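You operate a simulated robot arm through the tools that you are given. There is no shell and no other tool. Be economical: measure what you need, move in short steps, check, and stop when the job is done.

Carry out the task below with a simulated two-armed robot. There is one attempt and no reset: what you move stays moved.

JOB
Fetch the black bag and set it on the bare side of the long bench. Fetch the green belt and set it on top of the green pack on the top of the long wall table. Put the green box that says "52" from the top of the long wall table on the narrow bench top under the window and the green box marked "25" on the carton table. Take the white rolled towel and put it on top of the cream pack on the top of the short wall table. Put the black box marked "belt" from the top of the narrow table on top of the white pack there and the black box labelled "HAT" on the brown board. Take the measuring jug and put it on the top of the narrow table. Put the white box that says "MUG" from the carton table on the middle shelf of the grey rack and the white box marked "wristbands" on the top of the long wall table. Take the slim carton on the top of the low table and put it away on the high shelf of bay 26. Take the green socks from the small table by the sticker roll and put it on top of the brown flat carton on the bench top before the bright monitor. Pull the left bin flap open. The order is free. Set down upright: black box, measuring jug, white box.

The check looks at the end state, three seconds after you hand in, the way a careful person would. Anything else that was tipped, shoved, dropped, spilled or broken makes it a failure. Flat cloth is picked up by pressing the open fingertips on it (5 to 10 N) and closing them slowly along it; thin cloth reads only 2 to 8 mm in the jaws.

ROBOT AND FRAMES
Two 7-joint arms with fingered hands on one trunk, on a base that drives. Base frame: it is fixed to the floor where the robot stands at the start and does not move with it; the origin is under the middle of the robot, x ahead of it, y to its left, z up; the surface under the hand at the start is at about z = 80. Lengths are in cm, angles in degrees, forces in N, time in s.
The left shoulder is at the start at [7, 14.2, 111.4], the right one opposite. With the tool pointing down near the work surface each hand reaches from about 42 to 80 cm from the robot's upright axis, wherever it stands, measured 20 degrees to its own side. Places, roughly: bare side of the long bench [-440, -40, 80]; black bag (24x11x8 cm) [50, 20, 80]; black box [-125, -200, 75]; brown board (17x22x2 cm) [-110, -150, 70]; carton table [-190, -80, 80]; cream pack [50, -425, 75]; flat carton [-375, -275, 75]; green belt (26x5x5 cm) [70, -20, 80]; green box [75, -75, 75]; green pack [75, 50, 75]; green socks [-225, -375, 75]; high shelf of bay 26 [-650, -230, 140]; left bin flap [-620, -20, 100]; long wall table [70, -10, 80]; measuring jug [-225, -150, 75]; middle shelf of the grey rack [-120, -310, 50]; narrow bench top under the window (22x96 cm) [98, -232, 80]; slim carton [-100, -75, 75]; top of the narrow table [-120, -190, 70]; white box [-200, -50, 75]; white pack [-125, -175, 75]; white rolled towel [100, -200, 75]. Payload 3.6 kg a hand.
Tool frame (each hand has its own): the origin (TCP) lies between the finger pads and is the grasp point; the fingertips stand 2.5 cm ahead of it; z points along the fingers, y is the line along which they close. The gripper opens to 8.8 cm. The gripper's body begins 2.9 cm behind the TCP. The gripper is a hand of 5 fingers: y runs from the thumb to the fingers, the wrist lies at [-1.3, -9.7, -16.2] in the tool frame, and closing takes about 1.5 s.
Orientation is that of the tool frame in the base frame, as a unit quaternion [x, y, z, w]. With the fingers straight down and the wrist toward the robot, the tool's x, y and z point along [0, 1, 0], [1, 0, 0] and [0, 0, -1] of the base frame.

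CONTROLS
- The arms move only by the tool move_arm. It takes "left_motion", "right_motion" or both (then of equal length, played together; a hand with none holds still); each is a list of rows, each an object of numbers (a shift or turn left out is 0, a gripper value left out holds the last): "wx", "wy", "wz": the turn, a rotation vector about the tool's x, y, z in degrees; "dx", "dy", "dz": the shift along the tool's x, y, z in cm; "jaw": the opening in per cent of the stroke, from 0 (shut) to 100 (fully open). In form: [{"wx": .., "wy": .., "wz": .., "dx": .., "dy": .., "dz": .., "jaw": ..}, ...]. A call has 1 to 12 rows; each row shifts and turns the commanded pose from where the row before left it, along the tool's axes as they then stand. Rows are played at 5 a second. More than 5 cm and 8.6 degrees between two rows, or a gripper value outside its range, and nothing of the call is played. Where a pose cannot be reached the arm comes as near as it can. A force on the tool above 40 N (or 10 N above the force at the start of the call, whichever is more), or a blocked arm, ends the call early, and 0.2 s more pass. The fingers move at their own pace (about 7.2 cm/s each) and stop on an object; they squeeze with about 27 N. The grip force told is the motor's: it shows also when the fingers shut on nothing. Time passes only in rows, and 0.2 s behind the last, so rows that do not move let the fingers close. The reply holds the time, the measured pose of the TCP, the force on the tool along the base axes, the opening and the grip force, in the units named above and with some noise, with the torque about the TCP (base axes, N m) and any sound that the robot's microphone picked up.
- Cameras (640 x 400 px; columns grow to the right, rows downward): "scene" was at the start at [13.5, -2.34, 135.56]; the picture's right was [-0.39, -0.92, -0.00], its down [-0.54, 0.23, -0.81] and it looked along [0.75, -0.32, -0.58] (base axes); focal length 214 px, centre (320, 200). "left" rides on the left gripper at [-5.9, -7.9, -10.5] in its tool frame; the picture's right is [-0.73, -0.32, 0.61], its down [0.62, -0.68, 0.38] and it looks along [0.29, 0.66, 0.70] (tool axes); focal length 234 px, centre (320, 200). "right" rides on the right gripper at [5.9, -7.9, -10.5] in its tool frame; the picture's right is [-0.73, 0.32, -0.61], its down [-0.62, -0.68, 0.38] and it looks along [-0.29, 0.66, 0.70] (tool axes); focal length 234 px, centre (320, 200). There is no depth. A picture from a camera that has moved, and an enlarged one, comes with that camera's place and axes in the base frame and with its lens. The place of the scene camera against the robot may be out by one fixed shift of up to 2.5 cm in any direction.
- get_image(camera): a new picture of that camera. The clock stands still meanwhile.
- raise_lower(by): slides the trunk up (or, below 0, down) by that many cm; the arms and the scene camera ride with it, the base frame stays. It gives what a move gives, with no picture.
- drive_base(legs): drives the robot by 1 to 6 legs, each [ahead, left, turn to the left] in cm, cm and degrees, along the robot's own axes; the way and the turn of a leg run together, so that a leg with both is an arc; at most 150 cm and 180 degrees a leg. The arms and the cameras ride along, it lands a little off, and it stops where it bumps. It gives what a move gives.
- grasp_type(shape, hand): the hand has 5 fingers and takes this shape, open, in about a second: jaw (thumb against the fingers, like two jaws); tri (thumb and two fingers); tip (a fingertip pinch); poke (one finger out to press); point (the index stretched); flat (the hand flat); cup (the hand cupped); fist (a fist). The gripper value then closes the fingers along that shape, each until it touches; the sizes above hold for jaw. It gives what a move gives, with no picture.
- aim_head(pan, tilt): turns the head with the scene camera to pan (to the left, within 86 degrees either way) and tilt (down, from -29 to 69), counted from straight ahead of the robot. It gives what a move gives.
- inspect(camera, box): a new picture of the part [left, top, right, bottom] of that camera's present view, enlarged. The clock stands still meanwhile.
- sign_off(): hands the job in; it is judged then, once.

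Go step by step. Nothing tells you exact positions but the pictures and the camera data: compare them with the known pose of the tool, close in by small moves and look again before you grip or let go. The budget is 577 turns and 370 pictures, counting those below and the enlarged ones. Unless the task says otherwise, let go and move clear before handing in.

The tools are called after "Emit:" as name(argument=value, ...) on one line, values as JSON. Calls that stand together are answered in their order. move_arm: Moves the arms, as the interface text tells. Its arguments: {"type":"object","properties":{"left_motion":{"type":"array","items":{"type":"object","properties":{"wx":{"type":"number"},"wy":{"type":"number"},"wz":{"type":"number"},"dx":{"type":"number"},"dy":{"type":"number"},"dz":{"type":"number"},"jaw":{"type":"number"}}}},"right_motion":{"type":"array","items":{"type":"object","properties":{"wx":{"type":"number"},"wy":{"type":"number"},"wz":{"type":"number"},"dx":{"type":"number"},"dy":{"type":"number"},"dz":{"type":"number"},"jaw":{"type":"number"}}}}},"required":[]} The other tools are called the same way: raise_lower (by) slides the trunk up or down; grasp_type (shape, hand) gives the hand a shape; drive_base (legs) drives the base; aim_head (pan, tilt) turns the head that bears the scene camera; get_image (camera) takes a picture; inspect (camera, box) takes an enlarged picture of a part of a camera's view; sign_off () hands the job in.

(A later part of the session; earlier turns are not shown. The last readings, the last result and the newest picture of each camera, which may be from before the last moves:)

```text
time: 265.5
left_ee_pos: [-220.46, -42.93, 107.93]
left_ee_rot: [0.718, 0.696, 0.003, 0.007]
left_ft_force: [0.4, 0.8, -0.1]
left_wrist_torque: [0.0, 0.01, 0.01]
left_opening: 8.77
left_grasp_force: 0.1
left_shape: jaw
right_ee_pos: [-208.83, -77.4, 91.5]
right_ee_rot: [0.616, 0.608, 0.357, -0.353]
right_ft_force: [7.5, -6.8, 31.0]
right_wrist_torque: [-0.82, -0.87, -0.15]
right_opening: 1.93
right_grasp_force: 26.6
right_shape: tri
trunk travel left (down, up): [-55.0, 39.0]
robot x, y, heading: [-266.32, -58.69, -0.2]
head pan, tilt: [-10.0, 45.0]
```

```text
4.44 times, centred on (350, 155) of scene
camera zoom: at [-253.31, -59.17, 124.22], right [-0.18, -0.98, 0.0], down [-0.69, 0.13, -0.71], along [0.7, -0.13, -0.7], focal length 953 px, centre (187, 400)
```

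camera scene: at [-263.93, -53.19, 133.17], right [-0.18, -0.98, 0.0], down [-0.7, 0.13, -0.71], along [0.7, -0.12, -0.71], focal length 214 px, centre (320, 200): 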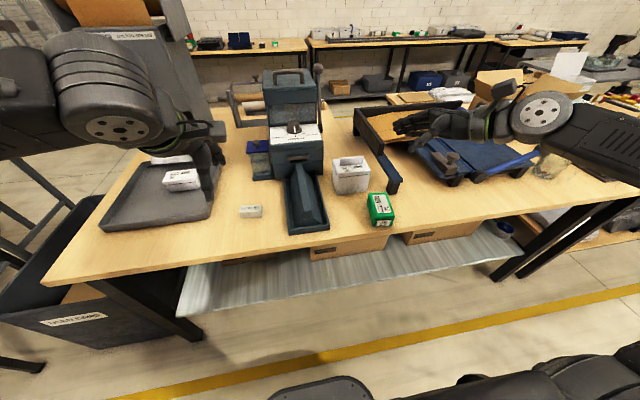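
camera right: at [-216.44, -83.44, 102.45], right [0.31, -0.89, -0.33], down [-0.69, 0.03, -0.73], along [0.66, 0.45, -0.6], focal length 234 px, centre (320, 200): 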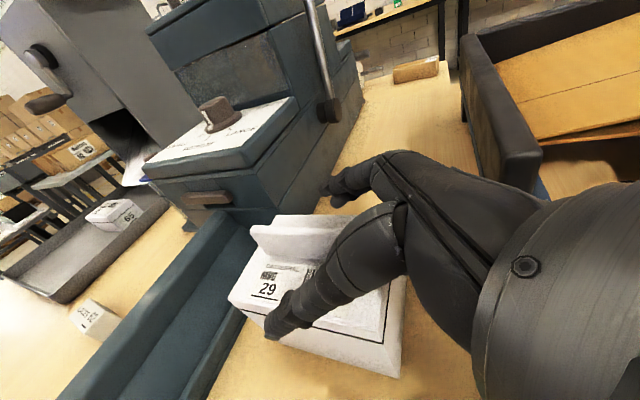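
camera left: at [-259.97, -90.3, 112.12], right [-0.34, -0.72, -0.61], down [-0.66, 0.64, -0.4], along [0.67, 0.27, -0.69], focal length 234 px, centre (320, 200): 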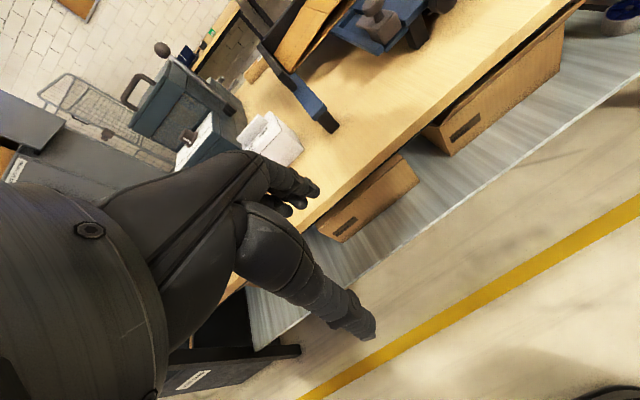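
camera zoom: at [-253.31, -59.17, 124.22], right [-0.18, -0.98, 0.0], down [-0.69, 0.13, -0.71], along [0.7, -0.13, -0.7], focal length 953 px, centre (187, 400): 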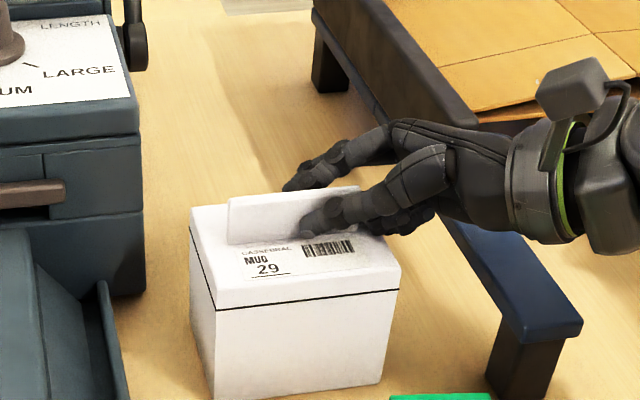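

Fin gripped. Lift with the trunk.

Emit:
raise_lower(by=2)

Emit:
raise_lower(by=13)

Emit:
get_image(camera="scene")

```text
time: 266.2
left_ee_pos: [-220.23, -42.82, 109.73]
left_ee_rot: [0.718, 0.696, 0.003, 0.007]
left_ft_force: [0.1, 0.2, -0.7]
left_wrist_torque: [-0.03, -0.04, -0.01]
left_opening: 8.77
left_grasp_force: 0.0
left_shape: jaw
right_ee_pos: [-208.43, -77.48, 93.11]
right_ee_rot: [0.616, 0.608, 0.354, -0.356]
right_ft_force: [-0.7, -0.7, -3.4]
right_wrist_torque: [-0.08, 0.0, 0.0]
right_opening: 1.92
right_grasp_force: 27.4
right_shape: tri
trunk travel left (down, up): [-57.0, 37.0]
robot x, y, heading: [-266.15, -58.74, -0.1]
head pan, tilt: [-10.0, 45.0]
```

```text
time: 267.8
left_ee_pos: [-220.15, -42.87, 122.81]
left_ee_rot: [0.718, 0.696, 0.003, 0.007]
left_ft_force: [-1.0, -0.4, 0.3]
left_wrist_torque: [0.0, 0.03, -0.01]
left_opening: 8.78
left_grasp_force: 0.0
left_shape: jaw
right_ee_pos: [-208.46, -77.45, 106.19]
right_ee_rot: [0.616, 0.607, 0.354, -0.355]
right_ft_force: [0.8, -0.3, -3.0]
right_wrist_torque: [-0.04, 0.02, 0.02]
right_opening: 1.95
right_grasp_force: 26.7
right_shape: tri
trunk travel left (down, up): [-70.0, 24.0]
robot x, y, heading: [-266.18, -58.62, -0.1]
head pan, tilt: [-10.0, 45.0]
```

```text
232 pictures are left
camera scene: at [-252.9, -59.22, 139.16], right [-0.18, -0.98, 0.0], down [-0.7, 0.13, -0.71], along [0.7, -0.13, -0.71], focal length 214 px, centre (320, 200)
```

scene: 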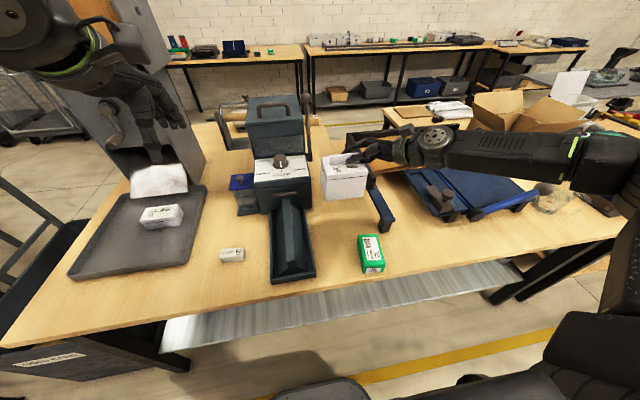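

Emit:
inspect(camera="scene", box=[120, 180, 220, 260])

```text
5.00 times, centred on (170, 220) of scene
camera zoom: at [-252.9, -59.22, 139.16], right [-0.18, -0.98, 0.0], down [-0.7, 0.13, -0.71], along [0.7, -0.13, -0.71], focal length 1072 px, centre (1070, 100)
```

zoom: 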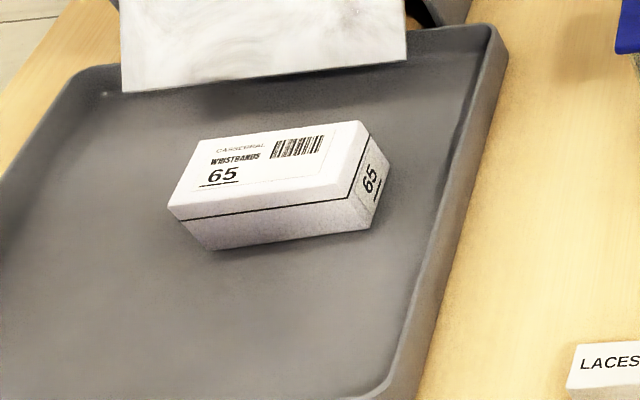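

Wristbands is box 65 in the tray, centre ≈[-197,-16]. I back off, tuck the MUG hand to the right, then move left for the left hand.

Emit:
drive_base(legs=[[-18, 0, 0]])

Emit:
move_arm(right_motion=[{"dy": -4}, {"dy": -4}, {"dx": -2, "dy": -1, "dz": -3.6}, {"dx": -2, "dy": -1, "dz": -3.6}, {"dx": -2, "dy": -1, "dz": -3.6}, {"dx": -2, "dy": -1, "dz": -3.6}], left_motion=[{"dx": 0}, {"dx": 0}, {"dx": 0}, {"dx": 0}, {"dx": 0}, {"dx": 0}])

Emit:
get_image(camera="scene")

```text
time: 269.3
left_ee_pos: [-237.98, -42.98, 122.82]
left_ee_rot: [0.718, 0.696, 0.002, 0.007]
left_ft_force: [0.3, -0.2, 0.4]
left_wrist_torque: [0.01, -0.03, -0.06]
left_opening: 8.79
left_grasp_force: 0.1
left_shape: jaw
right_ee_pos: [-226.31, -77.41, 106.04]
right_ee_rot: [0.616, 0.607, 0.354, -0.355]
right_ft_force: [0.1, 0.3, -2.4]
right_wrist_torque: [-0.11, 0.01, 0.01]
right_opening: 1.95
right_grasp_force: 27.1
right_shape: tri
trunk travel left (down, up): [-70.0, 24.0]
robot x, y, heading: [-284.58, -58.28, -0.5]
head pan, tilt: [-10.0, 45.0]
```

```text
time: 270.7
left_ee_pos: [-238.18, -43.05, 122.91]
left_ee_rot: [0.718, 0.696, 0.004, 0.007]
left_ft_force: [0.4, 0.3, 0.5]
left_wrist_torque: [0.01, 0.01, 0.01]
left_opening: 8.75
left_grasp_force: 0.1
left_shape: jaw
right_ee_pos: [-238.5, -93.84, 106.47]
right_ee_rot: [0.616, 0.608, 0.353, -0.356]
right_ft_force: [0.0, -0.8, -3.7]
right_wrist_torque: [-0.04, 0.0, 0.03]
right_opening: 1.95
right_grasp_force: 26.6
right_shape: tri
trunk travel left (down, up): [-70.0, 24.0]
robot x, y, heading: [-284.23, -59.23, -0.0]
head pan, tilt: [-10.0, 45.0]
```

```text
230 pictures are left
camera scene: at [-270.89, -59.34, 139.16], right [-0.18, -0.98, 0.0], down [-0.7, 0.13, -0.71], along [0.7, -0.12, -0.71], focal length 214 px, centre (320, 200)
```

scene: 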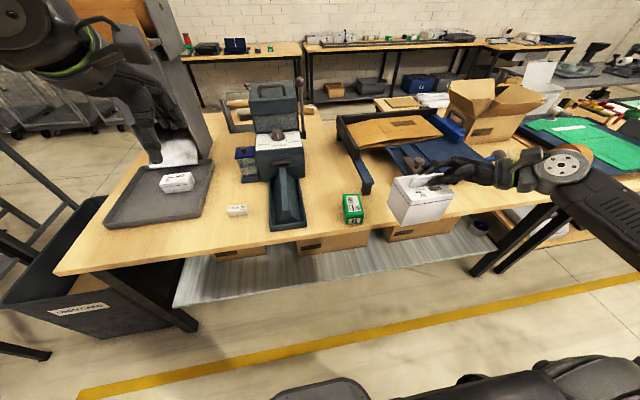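

Emit:
drive_base(legs=[[0, 24, 0], [19, 0, 0]])

Emit:
move_arm(left_motion=[{"dy": 4}, {"dy": 4}, {"dy": 4}, {"dy": 3, "dx": 2}, {"dz": 4}, {"dz": 4}])

Emit:
get_image(camera="left")

Emit:
aim_head(pan=10, tilt=45)

Emit:
get_image(camera="scene")

```text
time: 273.6
left_ee_pos: [-219.0, -19.04, 122.94]
left_ee_rot: [0.719, 0.695, 0.003, 0.007]
left_ft_force: [0.3, 0.5, 1.0]
left_wrist_torque: [-0.04, -0.03, 0.01]
left_opening: 8.76
left_grasp_force: 0.0
left_shape: jaw
right_ee_pos: [-219.34, -69.88, 106.52]
right_ee_rot: [0.616, 0.607, 0.355, -0.355]
right_ft_force: [0.2, -0.2, -3.2]
right_wrist_torque: [-0.05, 0.01, 0.01]
right_opening: 1.97
right_grasp_force: 26.7
right_shape: tri
trunk travel left (down, up): [-70.0, 24.0]
robot x, y, heading: [-264.99, -34.96, -0.4]
head pan, tilt: [-10.0, 45.0]
```

```text
time: 275.0
left_ee_pos: [-203.58, -17.76, 114.94]
left_ee_rot: [0.719, 0.695, 0.002, 0.006]
left_ft_force: [-0.6, 0.6, -0.1]
left_wrist_torque: [0.04, -0.01, 0.01]
left_opening: 8.79
left_grasp_force: 0.1
left_shape: jaw
right_ee_pos: [-219.35, -69.99, 106.54]
right_ee_rot: [0.617, 0.607, 0.355, -0.355]
right_ft_force: [0.0, -0.4, -3.3]
right_wrist_torque: [-0.07, 0.03, 0.03]
right_opening: 1.97
right_grasp_force: 27.3
right_shape: tri
trunk travel left (down, up): [-70.0, 24.0]
robot x, y, heading: [-265.19, -34.91, -0.6]
head pan, tilt: [-10.0, 45.0]
```

```text
229 pictures are left
camera left: at [-211.86, -23.22, 125.3], right [-0.34, -0.72, -0.61], down [-0.66, 0.64, -0.4], along [0.68, 0.26, -0.69], focal length 234 px, centre (320, 200)
```

left: 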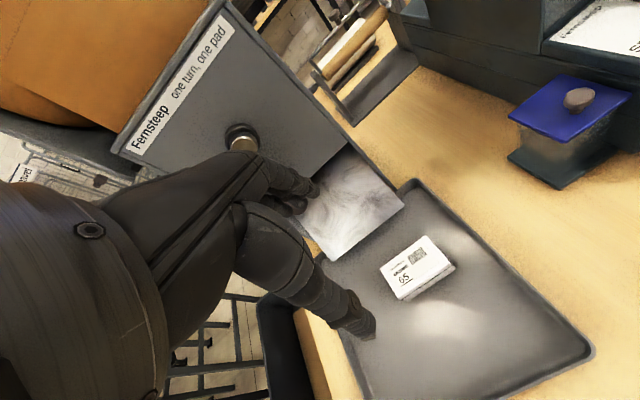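

```text
time: 275.9
left_ee_pos: [-203.68, -17.78, 115.1]
left_ee_rot: [0.719, 0.695, 0.002, 0.007]
left_ft_force: [1.1, 0.0, 0.2]
left_wrist_torque: [-0.01, -0.02, 0.01]
left_opening: 8.78
left_grasp_force: 0.0
left_shape: jaw
right_ee_pos: [-219.38, -69.89, 106.58]
right_ee_rot: [0.616, 0.608, 0.354, -0.356]
right_ft_force: [0.7, -0.1, -2.4]
right_wrist_torque: [-0.07, 0.04, 0.0]
right_opening: 1.95
right_grasp_force: 27.1
right_shape: tri
trunk travel left (down, up): [-70.0, 24.0]
robot x, y, heading: [-265.03, -34.59, -0.4]
head pan, tilt: [10.0, 45.0]
```

```text
228 pictures are left
camera scene: at [-251.7, -32.48, 139.16], right [0.17, -0.99, 0.0], down [-0.7, -0.12, -0.71], along [0.7, 0.12, -0.71], focal length 214 px, centre (320, 200)
```

scene: 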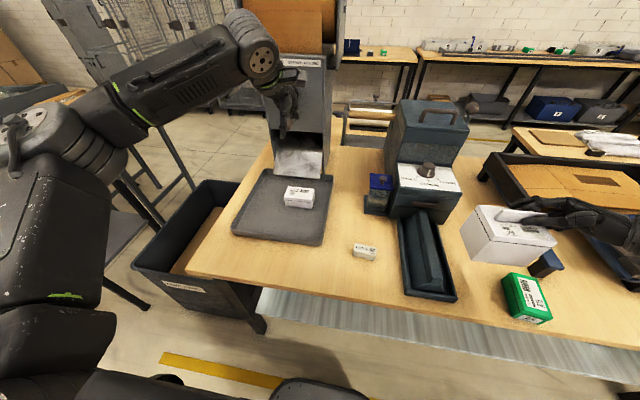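

Emit:
move_arm(left_motion=[{"dy": 4}, {"dy": 1.5}, {"dz": 4}, {"dz": 4}, {"dz": 4}, {"dz": 4}, {"dz": 4}])

Emit:
get_image(camera="left")

```text
time: 277.4
left_ee_pos: [-197.98, -18.03, 94.92]
left_ee_rot: [0.719, 0.695, 0.003, 0.007]
left_ft_force: [0.5, 0.0, -1.0]
left_wrist_torque: [0.0, 0.0, 0.02]
left_opening: 8.76
left_grasp_force: 0.0
left_shape: jaw
right_ee_pos: [-219.36, -69.82, 106.46]
right_ee_rot: [0.616, 0.607, 0.355, -0.356]
right_ft_force: [-0.7, 0.2, -3.5]
right_wrist_torque: [-0.09, 0.04, -0.02]
right_opening: 1.95
right_grasp_force: 27.0
right_shape: tri
trunk travel left (down, up): [-70.0, 24.0]
robot x, y, heading: [-265.11, -34.94, -0.4]
head pan, tilt: [10.0, 45.0]
```

```text
227 pictures are left
camera left: at [-206.22, -23.53, 105.35], right [-0.34, -0.72, -0.61], down [-0.65, 0.64, -0.4], along [0.68, 0.26, -0.69], focal length 234 px, centre (320, 200)
```

left: 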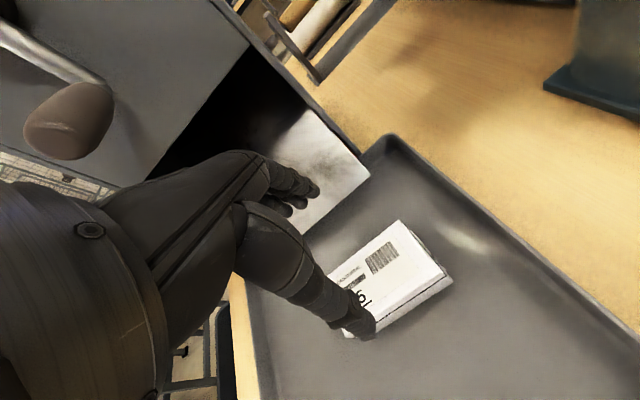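

Emit:
move_arm(left_motion=[{"dz": 4, "dy": -0.2}, {"dz": 4}, {"dz": 1.5}])

Emit:
get_image(camera="left")

```text
time: 278.2
left_ee_pos: [-198.15, -18.0, 85.57]
left_ee_rot: [0.718, 0.695, 0.003, 0.007]
left_ft_force: [-0.4, -0.1, -0.7]
left_wrist_torque: [-0.02, 0.01, -0.02]
left_opening: 8.79
left_grasp_force: 0.1
left_shape: jaw
right_ee_pos: [-219.43, -69.8, 106.48]
right_ee_rot: [0.617, 0.607, 0.354, -0.355]
right_ft_force: [-0.1, -0.6, -2.9]
right_wrist_torque: [-0.08, 0.05, 0.0]
right_opening: 1.96
right_grasp_force: 27.1
right_shape: tri
trunk travel left (down, up): [-70.0, 24.0]
robot x, y, heading: [-265.12, -34.59, -0.3]
head pan, tilt: [10.0, 45.0]
```

```text
226 pictures are left
camera left: at [-206.37, -23.5, 95.91], right [-0.34, -0.72, -0.61], down [-0.65, 0.64, -0.4], along [0.68, 0.26, -0.69], focal length 234 px, centre (320, 200)
```

left: 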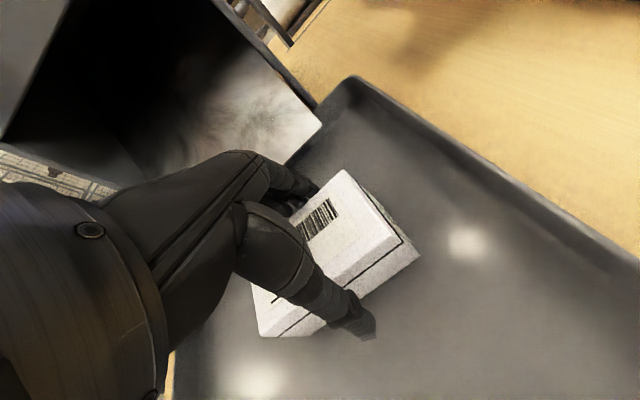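

Straddled. Lower 1.2 and close, then lift.

Emit:
move_arm(left_motion=[{"dz": 0.7}, {"dz": 0.5}, {"jaw": 0}, {"jaw": 0}, {"jaw": 0}, {"jaw": 0}, {"jaw": 0}, {"jaw": 0}, {"dz": -2}, {"dz": -4}, {"dz": -4}])

Emit:
get_image(camera="left")

```text
time: 280.6
left_ee_pos: [-198.15, -17.93, 94.37]
left_ee_rot: [0.719, 0.695, 0.003, 0.006]
left_ft_force: [-0.6, 0.5, 0.1]
left_wrist_torque: [0.02, -0.01, 0.01]
left_opening: 5.19
left_grasp_force: 27.0
left_shape: jaw
right_ee_pos: [-219.35, -69.86, 106.5]
right_ee_rot: [0.616, 0.606, 0.355, -0.355]
right_ft_force: [-0.3, -0.1, -3.1]
right_wrist_torque: [-0.08, 0.02, 0.01]
right_opening: 1.96
right_grasp_force: 27.1
right_shape: tri
trunk travel left (down, up): [-70.0, 24.0]
robot x, y, heading: [-265.33, -34.94, -0.3]
head pan, tilt: [10.0, 45.0]
```

```text
225 pictures are left
camera left: at [-206.44, -23.47, 104.72], right [-0.34, -0.72, -0.61], down [-0.65, 0.64, -0.4], along [0.68, 0.26, -0.69], focal length 234 px, centre (320, 200)
```

left: 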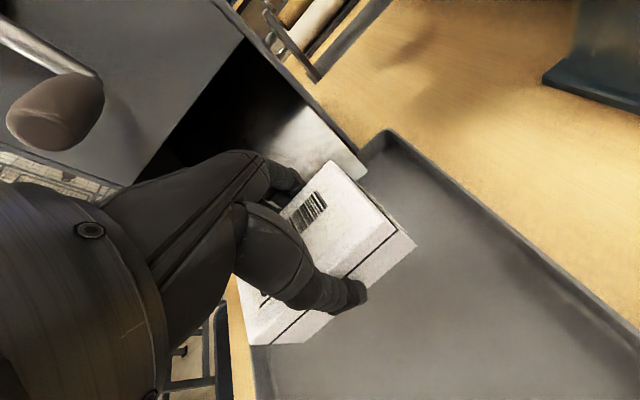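

Wristbands box held. I raise it, back off, and check whether there is a passage at the left end.

Emit:
move_arm(left_motion=[{"dz": -4, "dy": -3}, {"dz": -4, "dy": -3}, {"dy": -4}, {"dy": -4}])

Emit:
drive_base(legs=[[-28, 0, 0]])

Emit:
aim_head(pan=50, tilt=20)

Emit:
get_image(camera="scene")

Emit:
aim_head(pan=-45, tilt=25)

Emit:
get_image(camera="scene")

```text
time: 281.6
left_ee_pos: [-212.45, -17.28, 102.26]
left_ee_rot: [0.719, 0.695, 0.003, 0.007]
left_ft_force: [0.6, 0.7, -0.9]
left_wrist_torque: [0.05, -0.02, 0.0]
left_opening: 5.15
left_grasp_force: 26.9
left_shape: jaw
right_ee_pos: [-219.47, -69.8, 106.53]
right_ee_rot: [0.617, 0.607, 0.355, -0.354]
right_ft_force: [0.8, -0.4, -2.7]
right_wrist_torque: [-0.09, 0.07, 0.0]
right_opening: 1.97
right_grasp_force: 27.1
right_shape: tri
trunk travel left (down, up): [-70.0, 24.0]
robot x, y, heading: [-265.53, -34.93, -0.4]
head pan, tilt: [10.0, 45.0]
```

```text
time: 283.6
left_ee_pos: [-240.06, -17.14, 102.2]
left_ee_rot: [0.718, 0.696, 0.003, 0.007]
left_ft_force: [0.4, -0.1, -0.6]
left_wrist_torque: [0.0, -0.01, 0.02]
left_opening: 5.13
left_grasp_force: 27.1
left_shape: jaw
right_ee_pos: [-246.82, -69.61, 106.39]
right_ee_rot: [0.615, 0.608, 0.354, -0.355]
right_ft_force: [-0.3, 0.2, -3.2]
right_wrist_torque: [-0.06, 0.04, -0.01]
right_opening: 1.95
right_grasp_force: 26.9
right_shape: tri
trunk travel left (down, up): [-70.0, 24.0]
robot x, y, heading: [-293.04, -34.65, -0.4]
head pan, tilt: [10.0, 45.0]
```

```text
time: 284.7
left_ee_pos: [-240.01, -17.01, 102.3]
left_ee_rot: [0.718, 0.696, 0.004, 0.007]
left_ft_force: [-0.8, 0.3, -0.9]
left_wrist_torque: [-0.04, 0.01, -0.04]
left_opening: 5.16
left_grasp_force: 27.2
left_shape: jaw
right_ee_pos: [-246.91, -69.65, 106.47]
right_ee_rot: [0.616, 0.608, 0.355, -0.355]
right_ft_force: [-0.2, 0.2, -3.3]
right_wrist_torque: [-0.09, -0.01, 0.0]
right_opening: 1.95
right_grasp_force: 26.8
right_shape: tri
trunk travel left (down, up): [-70.0, 24.0]
robot x, y, heading: [-293.12, -34.45, -0.2]
head pan, tilt: [50.0, 20.0]
```

```text
224 pictures are left
camera scene: at [-281.34, -26.57, 143.03], right [0.76, -0.65, 0.0], down [-0.22, -0.26, -0.94], along [0.61, 0.72, -0.34], focal length 214 px, centre (320, 200)
```

scene: 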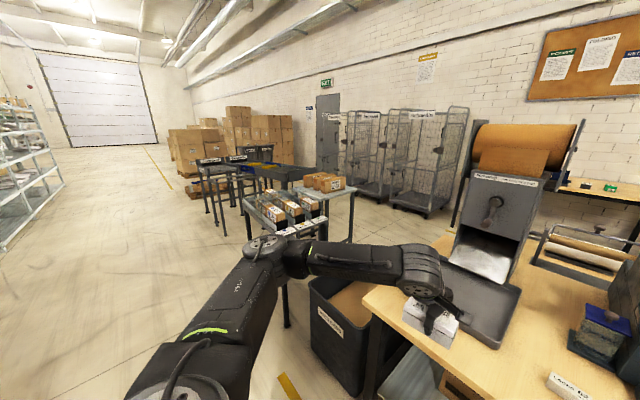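

```text
time: 286.4
left_ee_pos: [-240.04, -17.07, 102.24]
left_ee_rot: [0.718, 0.696, 0.004, 0.007]
left_ft_force: [-0.6, -0.5, 0.4]
left_wrist_torque: [-0.01, 0.03, 0.02]
left_opening: 5.18
left_grasp_force: 27.1
left_shape: jaw
right_ee_pos: [-246.92, -69.61, 106.47]
right_ee_rot: [0.616, 0.608, 0.354, -0.355]
right_ft_force: [0.6, -0.1, -3.2]
right_wrist_torque: [-0.09, 0.02, 0.03]
right_opening: 1.95
right_grasp_force: 26.9
right_shape: tri
trunk travel left (down, up): [-70.0, 24.0]
robot x, y, heading: [-292.49, -34.84, -0.2]
head pan, tilt: [-45.0, 25.0]
```

```text
223 pictures are left
camera scene: at [-280.86, -40.2, 142.22], right [-0.71, -0.71, 0.0], down [-0.3, 0.3, -0.91], along [0.64, -0.64, -0.42], focal length 214 px, centre (320, 200)
```

scene: 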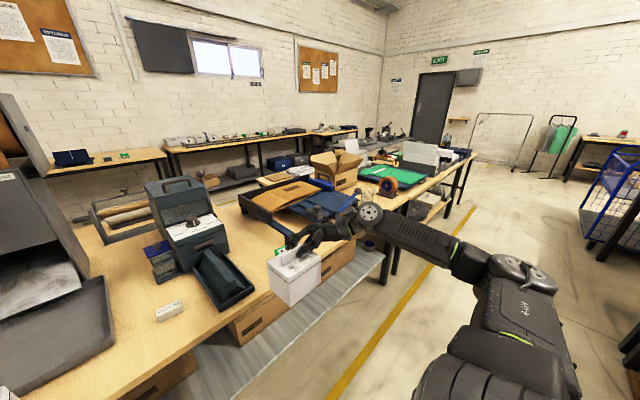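

No quick passage on the left. I strafe down the aisle at x≈-305 back to the -y end, keeping heading 0.

Emit:
drive_base(legs=[[-13, 0, 0], [0, -140, 0]])

Emit:
aim_head(pan=-70, tilt=30)

Emit:
get_image(camera="scene")

Emit:
aim_head(pan=0, tilt=30)

Emit:
get_image(camera="scene")

```text
time: 294.2
left_ee_pos: [-254.04, -157.03, 102.16]
left_ee_rot: [0.721, 0.693, 0.003, 0.007]
left_ft_force: [-0.9, 0.5, 0.1]
left_wrist_torque: [0.01, 0.0, -0.02]
left_opening: 5.16
left_grasp_force: 26.9
left_shape: jaw
right_ee_pos: [-261.41, -209.43, 106.54]
right_ee_rot: [0.618, 0.606, 0.355, -0.354]
right_ft_force: [0.0, 0.1, -2.4]
right_wrist_torque: [-0.11, 0.01, 0.01]
right_opening: 1.95
right_grasp_force: 27.6
right_shape: tri
trunk travel left (down, up): [-70.0, 24.0]
robot x, y, heading: [-306.92, -174.46, -0.8]
head pan, tilt: [-45.0, 25.0]
```

```text
time: 295.1
left_ee_pos: [-254.22, -157.06, 102.25]
left_ee_rot: [0.721, 0.693, 0.002, 0.006]
left_ft_force: [-0.2, 0.3, -0.4]
left_wrist_torque: [-0.03, 0.02, -0.02]
left_opening: 5.13
left_grasp_force: 26.5
left_shape: jaw
right_ee_pos: [-261.44, -209.51, 106.52]
right_ee_rot: [0.617, 0.606, 0.355, -0.354]
right_ft_force: [0.1, -0.3, -3.3]
right_wrist_torque: [-0.04, 0.03, 0.0]
right_opening: 1.98
right_grasp_force: 27.5
right_shape: tri
trunk travel left (down, up): [-70.0, 24.0]
robot x, y, heading: [-307.1, -174.44, -0.7]
head pan, tilt: [-70.0, 30.0]
```

```text
222 pictures are left
camera scene: at [-298.53, -181.75, 141.42], right [-0.94, -0.33, 0.0], down [-0.17, 0.47, -0.87], along [0.29, -0.82, -0.5], focal length 214 px, centre (320, 200)
```

scene: 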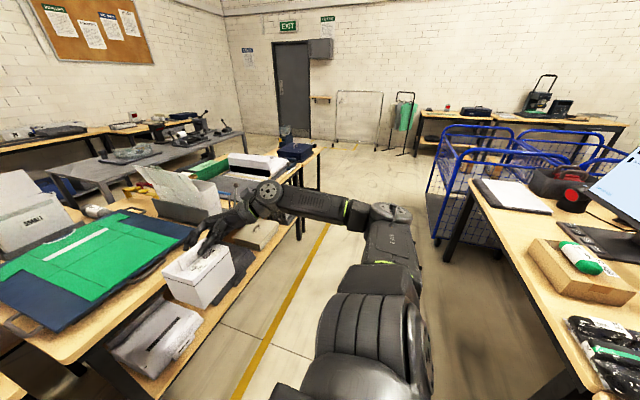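

```text
time: 296.5
left_ee_pos: [-253.94, -157.0, 102.23]
left_ee_rot: [0.72, 0.694, 0.003, 0.007]
left_ft_force: [-0.4, 0.6, -0.5]
left_wrist_torque: [-0.02, 0.01, -0.03]
left_opening: 5.17
left_grasp_force: 26.9
left_shape: jaw
right_ee_pos: [-261.48, -209.49, 106.53]
right_ee_rot: [0.618, 0.606, 0.355, -0.353]
right_ft_force: [-0.2, -0.8, -3.4]
right_wrist_torque: [-0.09, 0.01, 0.0]
right_opening: 1.95
right_grasp_force: 26.7
right_shape: tri
trunk travel left (down, up): [-70.0, 24.0]
robot x, y, heading: [-307.41, -174.33, -0.7]
head pan, tilt: [0.0, 30.0]
```

```text
221 pictures are left
camera scene: at [-292.5, -173.35, 141.42], right [-0.01, -1.0, 0.0], down [-0.5, 0.01, -0.87], along [0.87, -0.01, -0.5], focal length 214 px, centre (320, 200)
```

scene: 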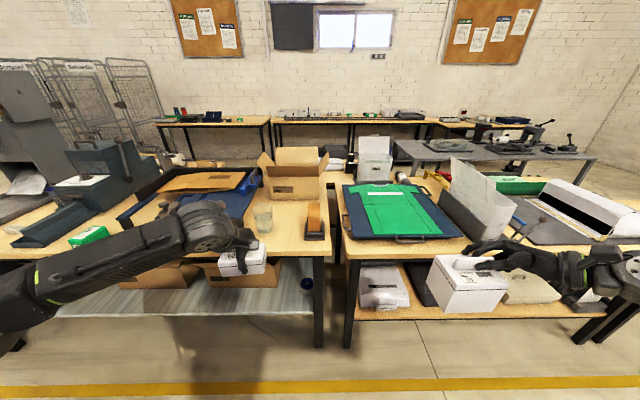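

The jug stands at the right end of the carton table (~[-222,-150]). I continue strafing to the end of the aisle.

Emit:
drive_base(legs=[[0, -145, 0.5], [0, -145, 0]])

Emit:
aim_head(pan=0, tilt=25)

Emit:
get_image(camera="scene")

```text
time: 310.5
left_ee_pos: [-252.23, -445.24, 102.2]
left_ee_rot: [0.711, 0.703, 0.003, 0.007]
left_ft_force: [0.4, -0.4, -0.4]
left_wrist_torque: [-0.01, 0.0, -0.02]
left_opening: 5.17
left_grasp_force: 27.2
left_shape: jaw
right_ee_pos: [-258.2, -497.72, 106.45]
right_ee_rot: [0.611, 0.613, 0.351, -0.358]
right_ft_force: [-0.4, -0.2, -2.4]
right_wrist_torque: [-0.03, 0.02, -0.01]
right_opening: 1.94
right_grasp_force: 26.6
right_shape: tri
trunk travel left (down, up): [-70.0, 24.0]
robot x, y, heading: [-304.75, -463.7, 0.7]
head pan, tilt: [0.0, 30.0]
```

```text
time: 311.2
left_ee_pos: [-252.12, -445.23, 102.13]
left_ee_rot: [0.712, 0.702, 0.002, 0.007]
left_ft_force: [1.0, -0.5, -0.4]
left_wrist_torque: [-0.01, 0.02, 0.02]
left_opening: 5.14
left_grasp_force: 27.4
left_shape: jaw
right_ee_pos: [-258.16, -497.96, 106.54]
right_ee_rot: [0.61, 0.613, 0.351, -0.358]
right_ft_force: [0.4, -0.1, -4.1]
right_wrist_torque: [-0.09, 0.02, -0.02]
right_opening: 1.97
right_grasp_force: 26.7
right_shape: tri
trunk travel left (down, up): [-70.0, 24.0]
robot x, y, heading: [-304.39, -463.88, 0.6]
head pan, tilt: [0.0, 25.0]
```

```text
220 pictures are left
camera scene: at [-290.01, -462.55, 142.22], right [0.01, -1.0, 0.0], down [-0.42, -0.01, -0.91], along [0.91, 0.01, -0.42], focal length 214 px, centre (320, 200)
```

scene: 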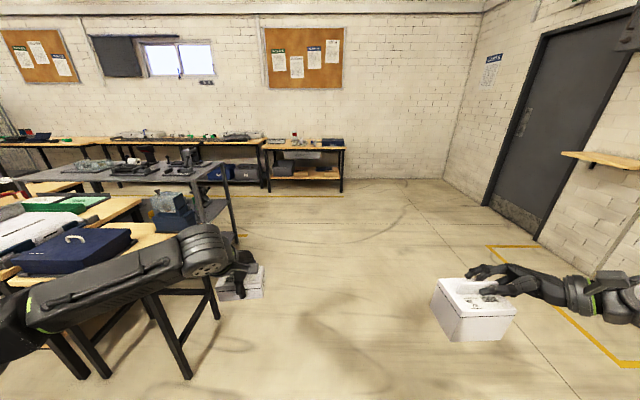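

Emit:
drive_base(legs=[[140, -5, -0.6], [140, 0, 0]])

Emit:
aim_head(pan=80, tilt=25)

Emit:
get_image(camera="scene")

```text
time: 324.8
left_ee_pos: [28.7, -448.33, 102.23]
left_ee_rot: [0.712, 0.702, 0.003, 0.008]
left_ft_force: [0.1, 0.2, -1.0]
left_wrist_torque: [-0.01, 0.02, -0.01]
left_opening: 5.14
left_grasp_force: 26.6
left_shape: jaw
right_ee_pos: [22.7, -501.08, 106.56]
right_ee_rot: [0.61, 0.613, 0.35, -0.359]
right_ft_force: [-0.4, -1.1, -3.0]
right_wrist_torque: [-0.09, 0.04, 0.0]
right_opening: 1.92
right_grasp_force: 27.4
right_shape: tri
trunk travel left (down, up): [-70.0, 24.0]
robot x, y, heading: [-23.82, -466.8, 0.6]
head pan, tilt: [0.0, 25.0]
```

```text
time: 326.3
left_ee_pos: [28.82, -448.34, 102.28]
left_ee_rot: [0.712, 0.702, 0.003, 0.007]
left_ft_force: [0.6, 0.1, -0.8]
left_wrist_torque: [0.01, 0.03, -0.01]
left_opening: 5.14
left_grasp_force: 26.6
left_shape: jaw
right_ee_pos: [22.77, -501.0, 106.62]
right_ee_rot: [0.61, 0.613, 0.351, -0.358]
right_ft_force: [-0.4, -0.4, -2.5]
right_wrist_torque: [-0.09, 0.0, 0.03]
right_opening: 1.96
right_grasp_force: 27.0
right_shape: tri
trunk travel left (down, up): [-70.0, 24.0]
robot x, y, heading: [-23.71, -466.88, 0.9]
head pan, tilt: [80.0, 25.0]
```

```text
219 pictures are left
camera scene: at [-16.79, -456.7, 142.23], right [0.99, -0.16, 0.0], down [-0.07, -0.42, -0.91], along [0.15, 0.89, -0.42], focal length 214 px, centre (320, 200)
```

scene: 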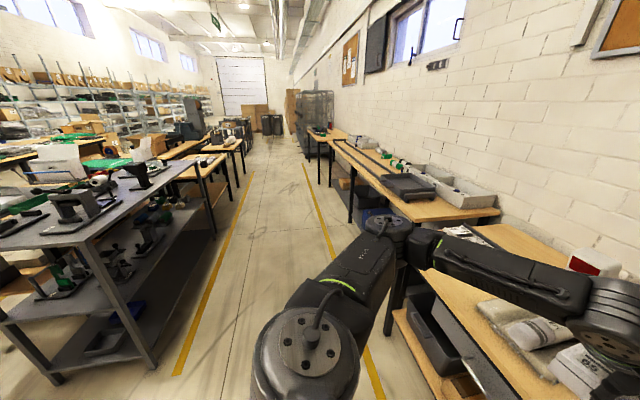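

Emit:
inspect(camera="scene", box=[0, 150, 240, 390])

```text
1.67 times, centred on (120, 270) of scene
camera zoom: at [-16.79, -456.7, 142.23], right [0.99, -0.16, 0.0], down [-0.07, -0.42, -0.91], along [0.15, 0.89, -0.42], focal length 358 px, centre (653, 83)
```

zoom: 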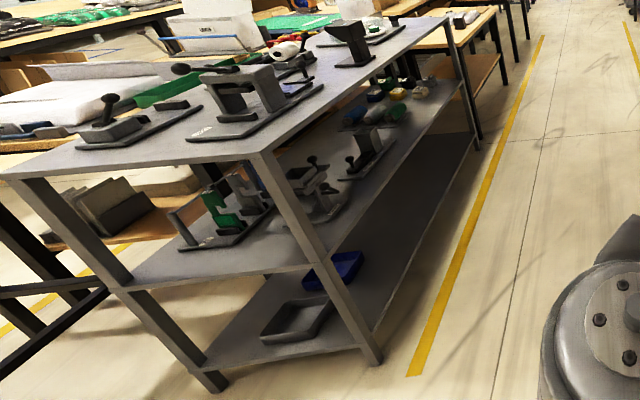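

I back off, turn to face -x, and come alongside the rack to view the middle shelf.

Emit:
drive_base(legs=[[-30, 0, 0], [0, 0, 90], [0, 0, 89]])

Emit:
drive_base(legs=[[-45, 0, 0], [0, 145, 0]])

Emit:
get_image(camera="scene")

```text
time: 335.9
left_ee_pos: [-106.57, -484.61, 102.24]
left_ee_rot: [-0.695, 0.719, 0.007, -0.002]
left_ft_force: [0.3, -0.1, -1.8]
left_wrist_torque: [0.03, 0.02, 0.02]
left_opening: 5.11
left_grasp_force: 27.3
left_shape: jaw
right_ee_pos: [-99.57, -432.18, 106.45]
right_ee_rot: [-0.606, 0.617, -0.354, -0.355]
right_ft_force: [-0.1, -0.2, -3.0]
right_wrist_torque: [0.05, -0.15, -0.02]
right_opening: 0.92
right_grasp_force: 26.9
right_shape: tri
trunk travel left (down, up): [-70.0, 24.0]
robot x, y, heading: [-53.51, -467.36, 179.3]
head pan, tilt: [80.0, 25.0]
```

```text
time: 345.4
left_ee_pos: [-62.18, -628.87, 102.19]
left_ee_rot: [-0.696, 0.718, 0.006, -0.004]
left_ft_force: [0.9, -0.5, -0.7]
left_wrist_torque: [0.01, -0.01, -0.02]
left_opening: 5.08
left_grasp_force: 27.1
left_shape: jaw
right_ee_pos: [-55.07, -576.4, 106.48]
right_ee_rot: [-0.607, 0.616, -0.355, -0.355]
right_ft_force: [0.2, 0.9, -2.5]
right_wrist_torque: [0.06, -0.12, 0.01]
right_opening: 0.91
right_grasp_force: 27.0
right_shape: tri
trunk travel left (down, up): [-70.0, 24.0]
robot x, y, heading: [-9.28, -611.62, 180.0]
head pan, tilt: [80.0, 25.0]
```

```text
217 pictures are left
camera scene: at [-15.63, -619.3, 142.23], right [-0.98, 0.18, 0.0], down [0.08, 0.42, -0.91], along [-0.16, -0.89, -0.42], focal length 214 px, centre (320, 200)
```

scene: 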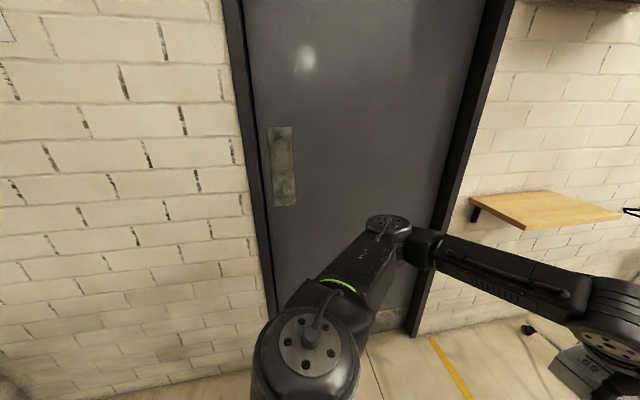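

I strafed the wrong way (heading 180: left is -y) without contact. The right opening changed to 0.9, so I check the MUG.

Emit:
aim_head(pan=-30, tilt=40)

Emit:
get_image(camera="scene")

Emit:
get_image(camera="right")

```text
time: 347.3
left_ee_pos: [-62.17, -628.84, 102.16]
left_ee_rot: [-0.695, 0.719, 0.006, -0.001]
left_ft_force: [0.4, 0.4, 0.2]
left_wrist_torque: [-0.01, 0.03, 0.01]
left_opening: 5.1
left_grasp_force: 27.4
left_shape: jaw
right_ee_pos: [-55.16, -576.52, 106.55]
right_ee_rot: [-0.608, 0.615, -0.355, -0.354]
right_ft_force: [0.2, -0.1, -3.4]
right_wrist_torque: [0.09, -0.09, -0.01]
right_opening: 0.89
right_grasp_force: 27.3
right_shape: tri
trunk travel left (down, up): [-70.0, 24.0]
robot x, y, heading: [-9.22, -611.37, 179.6]
head pan, tilt: [-30.0, 40.0]
```

```text
216 pictures are left
camera scene: at [-21.32, -605.96, 139.89], right [0.5, 0.86, 0.0], down [0.56, -0.32, -0.77], along [-0.66, 0.39, -0.64], focal length 214 px, centre (320, 200)
```

scene: 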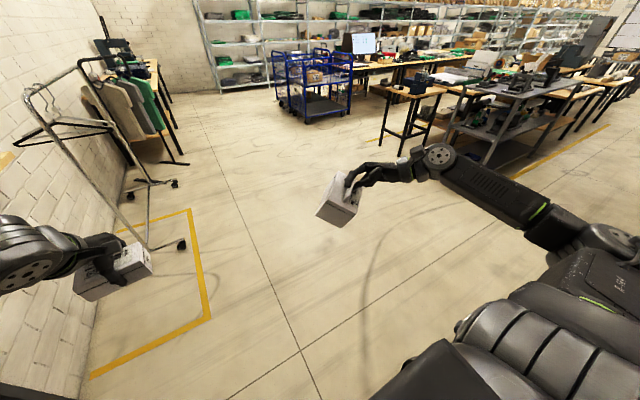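

```text
215 pictures are left
camera right: at [-47.32, -570.28, 116.7], right [-0.31, 0.89, -0.33], down [0.69, -0.03, -0.73], along [-0.66, -0.45, -0.6], focal length 234 px, centre (320, 200)
```

right: 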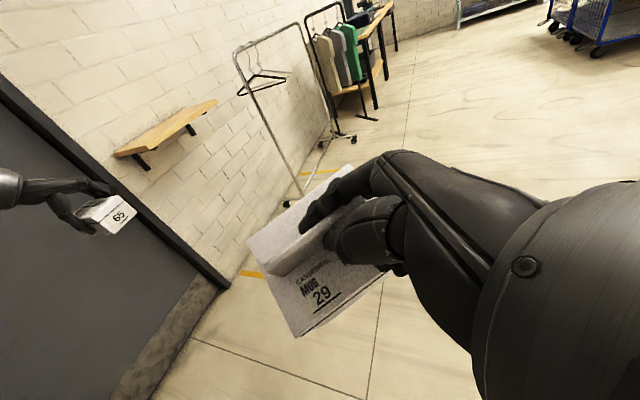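

The MUG has swung tilted in the grip (held near the fin's end). I'll carry it gently and level it when setting down. Drive to the rack's +x side.

Emit:
drive_base(legs=[[0, -130, 0], [0, -130, 0]])

Emit:
aim_head(pan=0, tilt=35)

Emit:
get_image(camera="scene")

```text
time: 359.9
left_ee_pos: [-60.67, -370.21, 102.27]
left_ee_rot: [-0.697, 0.717, 0.006, -0.002]
left_ft_force: [0.3, 1.1, -0.4]
left_wrist_torque: [0.04, -0.04, 0.01]
left_opening: 5.09
left_grasp_force: 27.1
left_shape: jaw
right_ee_pos: [-53.73, -317.63, 106.43]
right_ee_rot: [-0.608, 0.615, -0.356, -0.353]
right_ft_force: [-0.1, 0.6, -3.3]
right_wrist_torque: [0.04, -0.1, -0.03]
right_opening: 0.91
right_grasp_force: 26.9
right_shape: tri
trunk travel left (down, up): [-70.0, 24.0]
robot x, y, heading: [-7.77, -352.48, 179.8]
head pan, tilt: [-30.0, 40.0]
```

```text
time: 360.9
left_ee_pos: [-60.81, -370.13, 102.29]
left_ee_rot: [-0.696, 0.718, 0.007, -0.002]
left_ft_force: [0.3, 0.0, -0.3]
left_wrist_torque: [0.03, -0.01, 0.0]
left_opening: 5.09
left_grasp_force: 27.2
left_shape: jaw
right_ee_pos: [-53.79, -317.56, 106.46]
right_ee_rot: [-0.608, 0.615, -0.356, -0.354]
right_ft_force: [0.1, 0.3, -3.6]
right_wrist_torque: [0.12, -0.12, -0.02]
right_opening: 0.92
right_grasp_force: 27.4
right_shape: tri
trunk travel left (down, up): [-70.0, 24.0]
robot x, y, heading: [-7.75, -352.48, 179.5]
head pan, tilt: [0.0, 35.0]
```

```text
214 pictures are left
camera scene: at [-21.34, -351.35, 140.64], right [0.0, 1.0, 0.0], down [0.57, 0.0, -0.82], along [-0.82, 0.0, -0.57], focal length 214 px, centre (320, 200)
```

scene: 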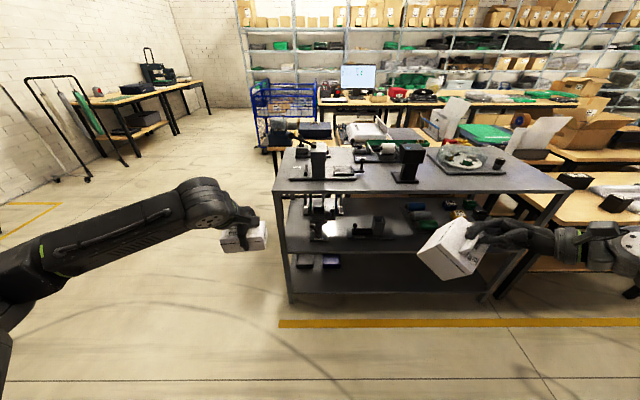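

Emit:
inspect(camera="scene", box=[260, 130, 580, 330])

```text
2.00 times, centred on (420, 230) of scene
camera zoom: at [-21.34, -351.35, 140.64], right [0.0, 1.0, 0.0], down [0.57, 0.0, -0.82], along [-0.82, 0.0, -0.57], focal length 429 px, centre (120, 140)
```

zoom: 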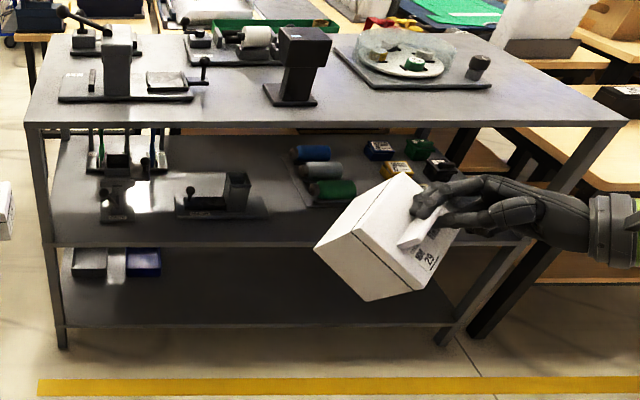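

The middle shelf has a bare corridor around y≈-309…-294. I yaw the right hand slowly so it points forward (into the shelf).

Emit:
move_arm(right_motion=[{"wx": -3.5, "wz": 1.95}, {"wx": -3.5, "wz": 1.95}, {"wx": -3.5, "wz": 1.95}, {"wx": -3.5, "wz": 1.95}, {"wx": -3.5, "wz": 1.95}, {"wx": -3.5, "wz": 1.95}, {"wx": -3.5, "wz": 1.95}, {"wx": -3.5, "wz": 1.95}, {"wx": -3.5, "wz": 1.95}, {"wx": -3.5, "wz": 1.95}, {"wx": -3.5, "wz": 1.95}, {"wx": -3.5, "wz": 1.95}])

Emit:
move_arm(right_motion=[{"wx": -3.5, "wz": 1.95}, {"wx": -3.5, "wz": 1.95}, {"wx": -3.5, "wz": 1.95}, {"wx": -3.5, "wz": 1.95}, {"wx": -3.5, "wz": 1.95}, {"wx": -3.5, "wz": 1.95}, {"wx": -3.5, "wz": 1.95}, {"wx": -3.5, "wz": 1.95}, {"wx": -3.5, "wz": 1.95}, {"wx": -3.5, "wz": 1.95}])

Emit:
get_image(camera="scene")

Emit:
get_image(camera="right")

```text
time: 363.5
left_ee_pos: [-60.72, -370.18, 102.27]
left_ee_rot: [-0.697, 0.717, 0.006, -0.002]
left_ft_force: [-0.3, 0.3, -1.2]
left_wrist_torque: [-0.03, -0.01, 0.02]
left_opening: 5.1
left_grasp_force: 27.0
left_shape: jaw
right_ee_pos: [-53.68, -317.67, 106.38]
right_ee_rot: [-0.306, 0.81, -0.176, -0.469]
right_ft_force: [-0.4, -0.3, -3.0]
right_wrist_torque: [-0.07, -0.17, -0.02]
right_opening: 0.96
right_grasp_force: 26.3
right_shape: tri
trunk travel left (down, up): [-70.0, 24.0]
robot x, y, heading: [-7.95, -352.46, 179.8]
head pan, tilt: [0.0, 35.0]
```

```text
time: 365.7
left_ee_pos: [-60.61, -370.07, 102.27]
left_ee_rot: [-0.697, 0.717, 0.006, -0.003]
left_ft_force: [-0.5, 0.0, -0.4]
left_wrist_torque: [0.02, 0.02, 0.02]
left_opening: 5.11
left_grasp_force: 27.5
left_shape: jaw
right_ee_pos: [-53.16, -315.13, 107.05]
right_ee_rot: [-0.07, 0.864, -0.039, -0.497]
right_ft_force: [-0.4, -0.9, -3.6]
right_wrist_torque: [-0.11, -0.07, -0.01]
right_opening: 0.95
right_grasp_force: 27.0
right_shape: tri
right hand out of reach, approached as far as the arm can: row 6, 7, 8, 9, 10
trunk travel left (down, up): [-70.0, 24.0]
robot x, y, heading: [-8.01, -352.57, 179.6]
head pan, tilt: [0.0, 35.0]
```

```text
212 pictures are left
camera scene: at [-21.34, -351.31, 140.64], right [0.0, 1.0, 0.0], down [0.57, 0.0, -0.82], along [-0.82, 0.0, -0.57], focal length 214 px, centre (320, 200)
```

scene: 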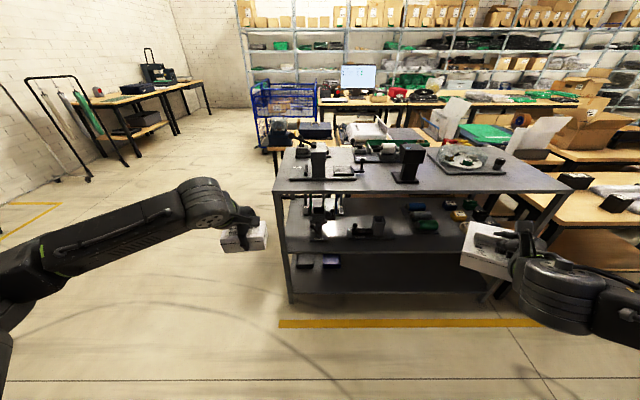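

```text
211 pictures are left
camera right: at [-45.85, -321.81, 117.08], right [0.83, 0.46, -0.32], down [0.09, -0.67, -0.73], along [-0.55, 0.58, -0.6], focal length 234 px, centre (320, 200)
```

right: 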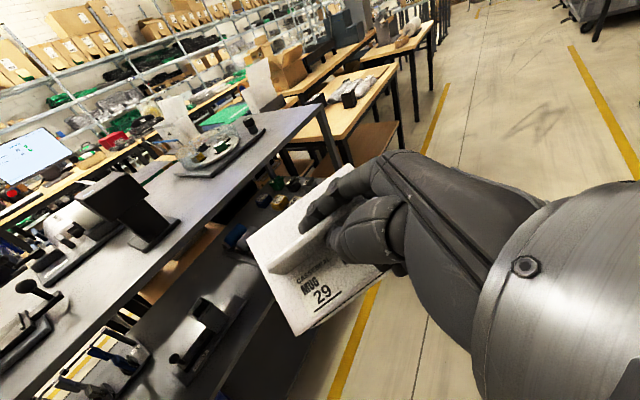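

Shelf geometry: middle z≈50, underside of top ≈86. I move the left hand outward, then lower the trunk so the MUG is at shelf-entry height.

Emit:
move_arm(left_motion=[{"dx": 4}, {"dx": 4}, {"dx": 4}, {"dx": 4}, {"dx": 4}, {"dx": 3}])

Emit:
raise_lower(by=-38)

Emit:
get_image(camera="scene")

Emit:
get_image(camera="right")

```text
time: 367.1
left_ee_pos: [-61.37, -393.21, 102.06]
left_ee_rot: [-0.696, 0.718, 0.006, -0.003]
left_ft_force: [-0.5, -0.4, -0.8]
left_wrist_torque: [-0.01, 0.0, 0.04]
left_opening: 5.1
left_grasp_force: 27.1
left_shape: jaw
right_ee_pos: [-52.94, -315.03, 106.98]
right_ee_rot: [-0.069, 0.864, -0.039, -0.498]
right_ft_force: [0.0, -0.3, -3.7]
right_wrist_torque: [-0.12, -0.1, -0.07]
right_opening: 0.93
right_grasp_force: 27.3
right_shape: tri
trunk travel left (down, up): [-70.0, 24.0]
robot x, y, heading: [-7.99, -352.24, 179.9]
head pan, tilt: [0.0, 35.0]
```

```text
time: 370.7
left_ee_pos: [-61.29, -393.18, 64.03]
left_ee_rot: [-0.697, 0.717, 0.006, -0.002]
left_ft_force: [-0.8, -0.6, 0.4]
left_wrist_torque: [-0.03, 0.03, -0.02]
left_opening: 5.09
left_grasp_force: 27.3
left_shape: jaw
right_ee_pos: [-53.01, -315.17, 68.93]
right_ee_rot: [-0.069, 0.864, -0.039, -0.497]
right_ft_force: [-0.2, -0.3, -4.2]
right_wrist_torque: [-0.1, -0.14, 0.01]
right_opening: 0.98
right_grasp_force: 26.9
right_shape: tri
trunk travel left (down, up): [-32.0, 62.0]
robot x, y, heading: [-8.18, -352.58, 179.9]
head pan, tilt: [0.0, 35.0]
```

```text
210 pictures are left
camera scene: at [-21.31, -351.36, 102.65], right [0.0, 1.0, 0.0], down [0.57, 0.0, -0.82], along [-0.82, 0.0, -0.57], focal length 214 px, centre (320, 200)
```

scene: 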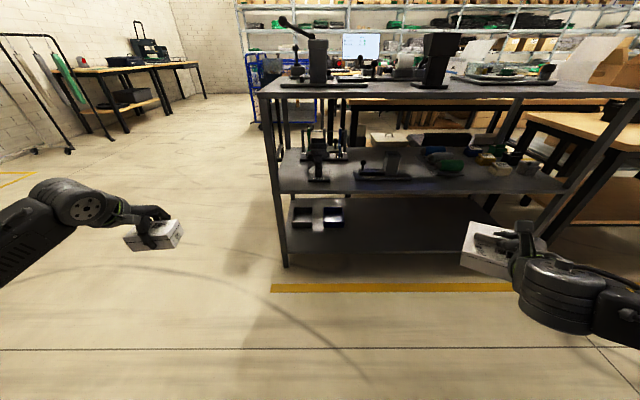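

```text
209 pictures are left
camera right: at [-45.83, -321.87, 79.1], right [0.83, 0.46, -0.32], down [0.09, -0.67, -0.73], along [-0.56, 0.58, -0.6], focal length 234 px, centre (320, 200)
```

right: 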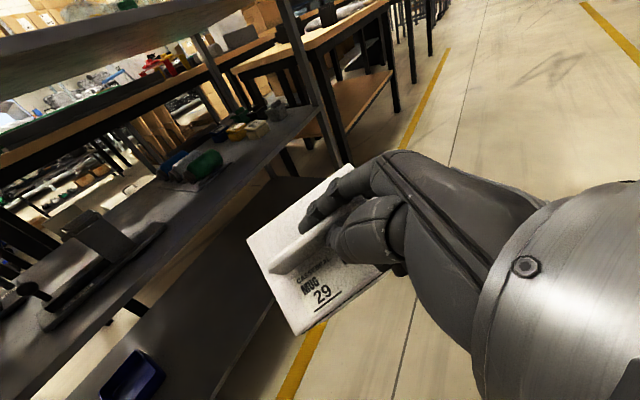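

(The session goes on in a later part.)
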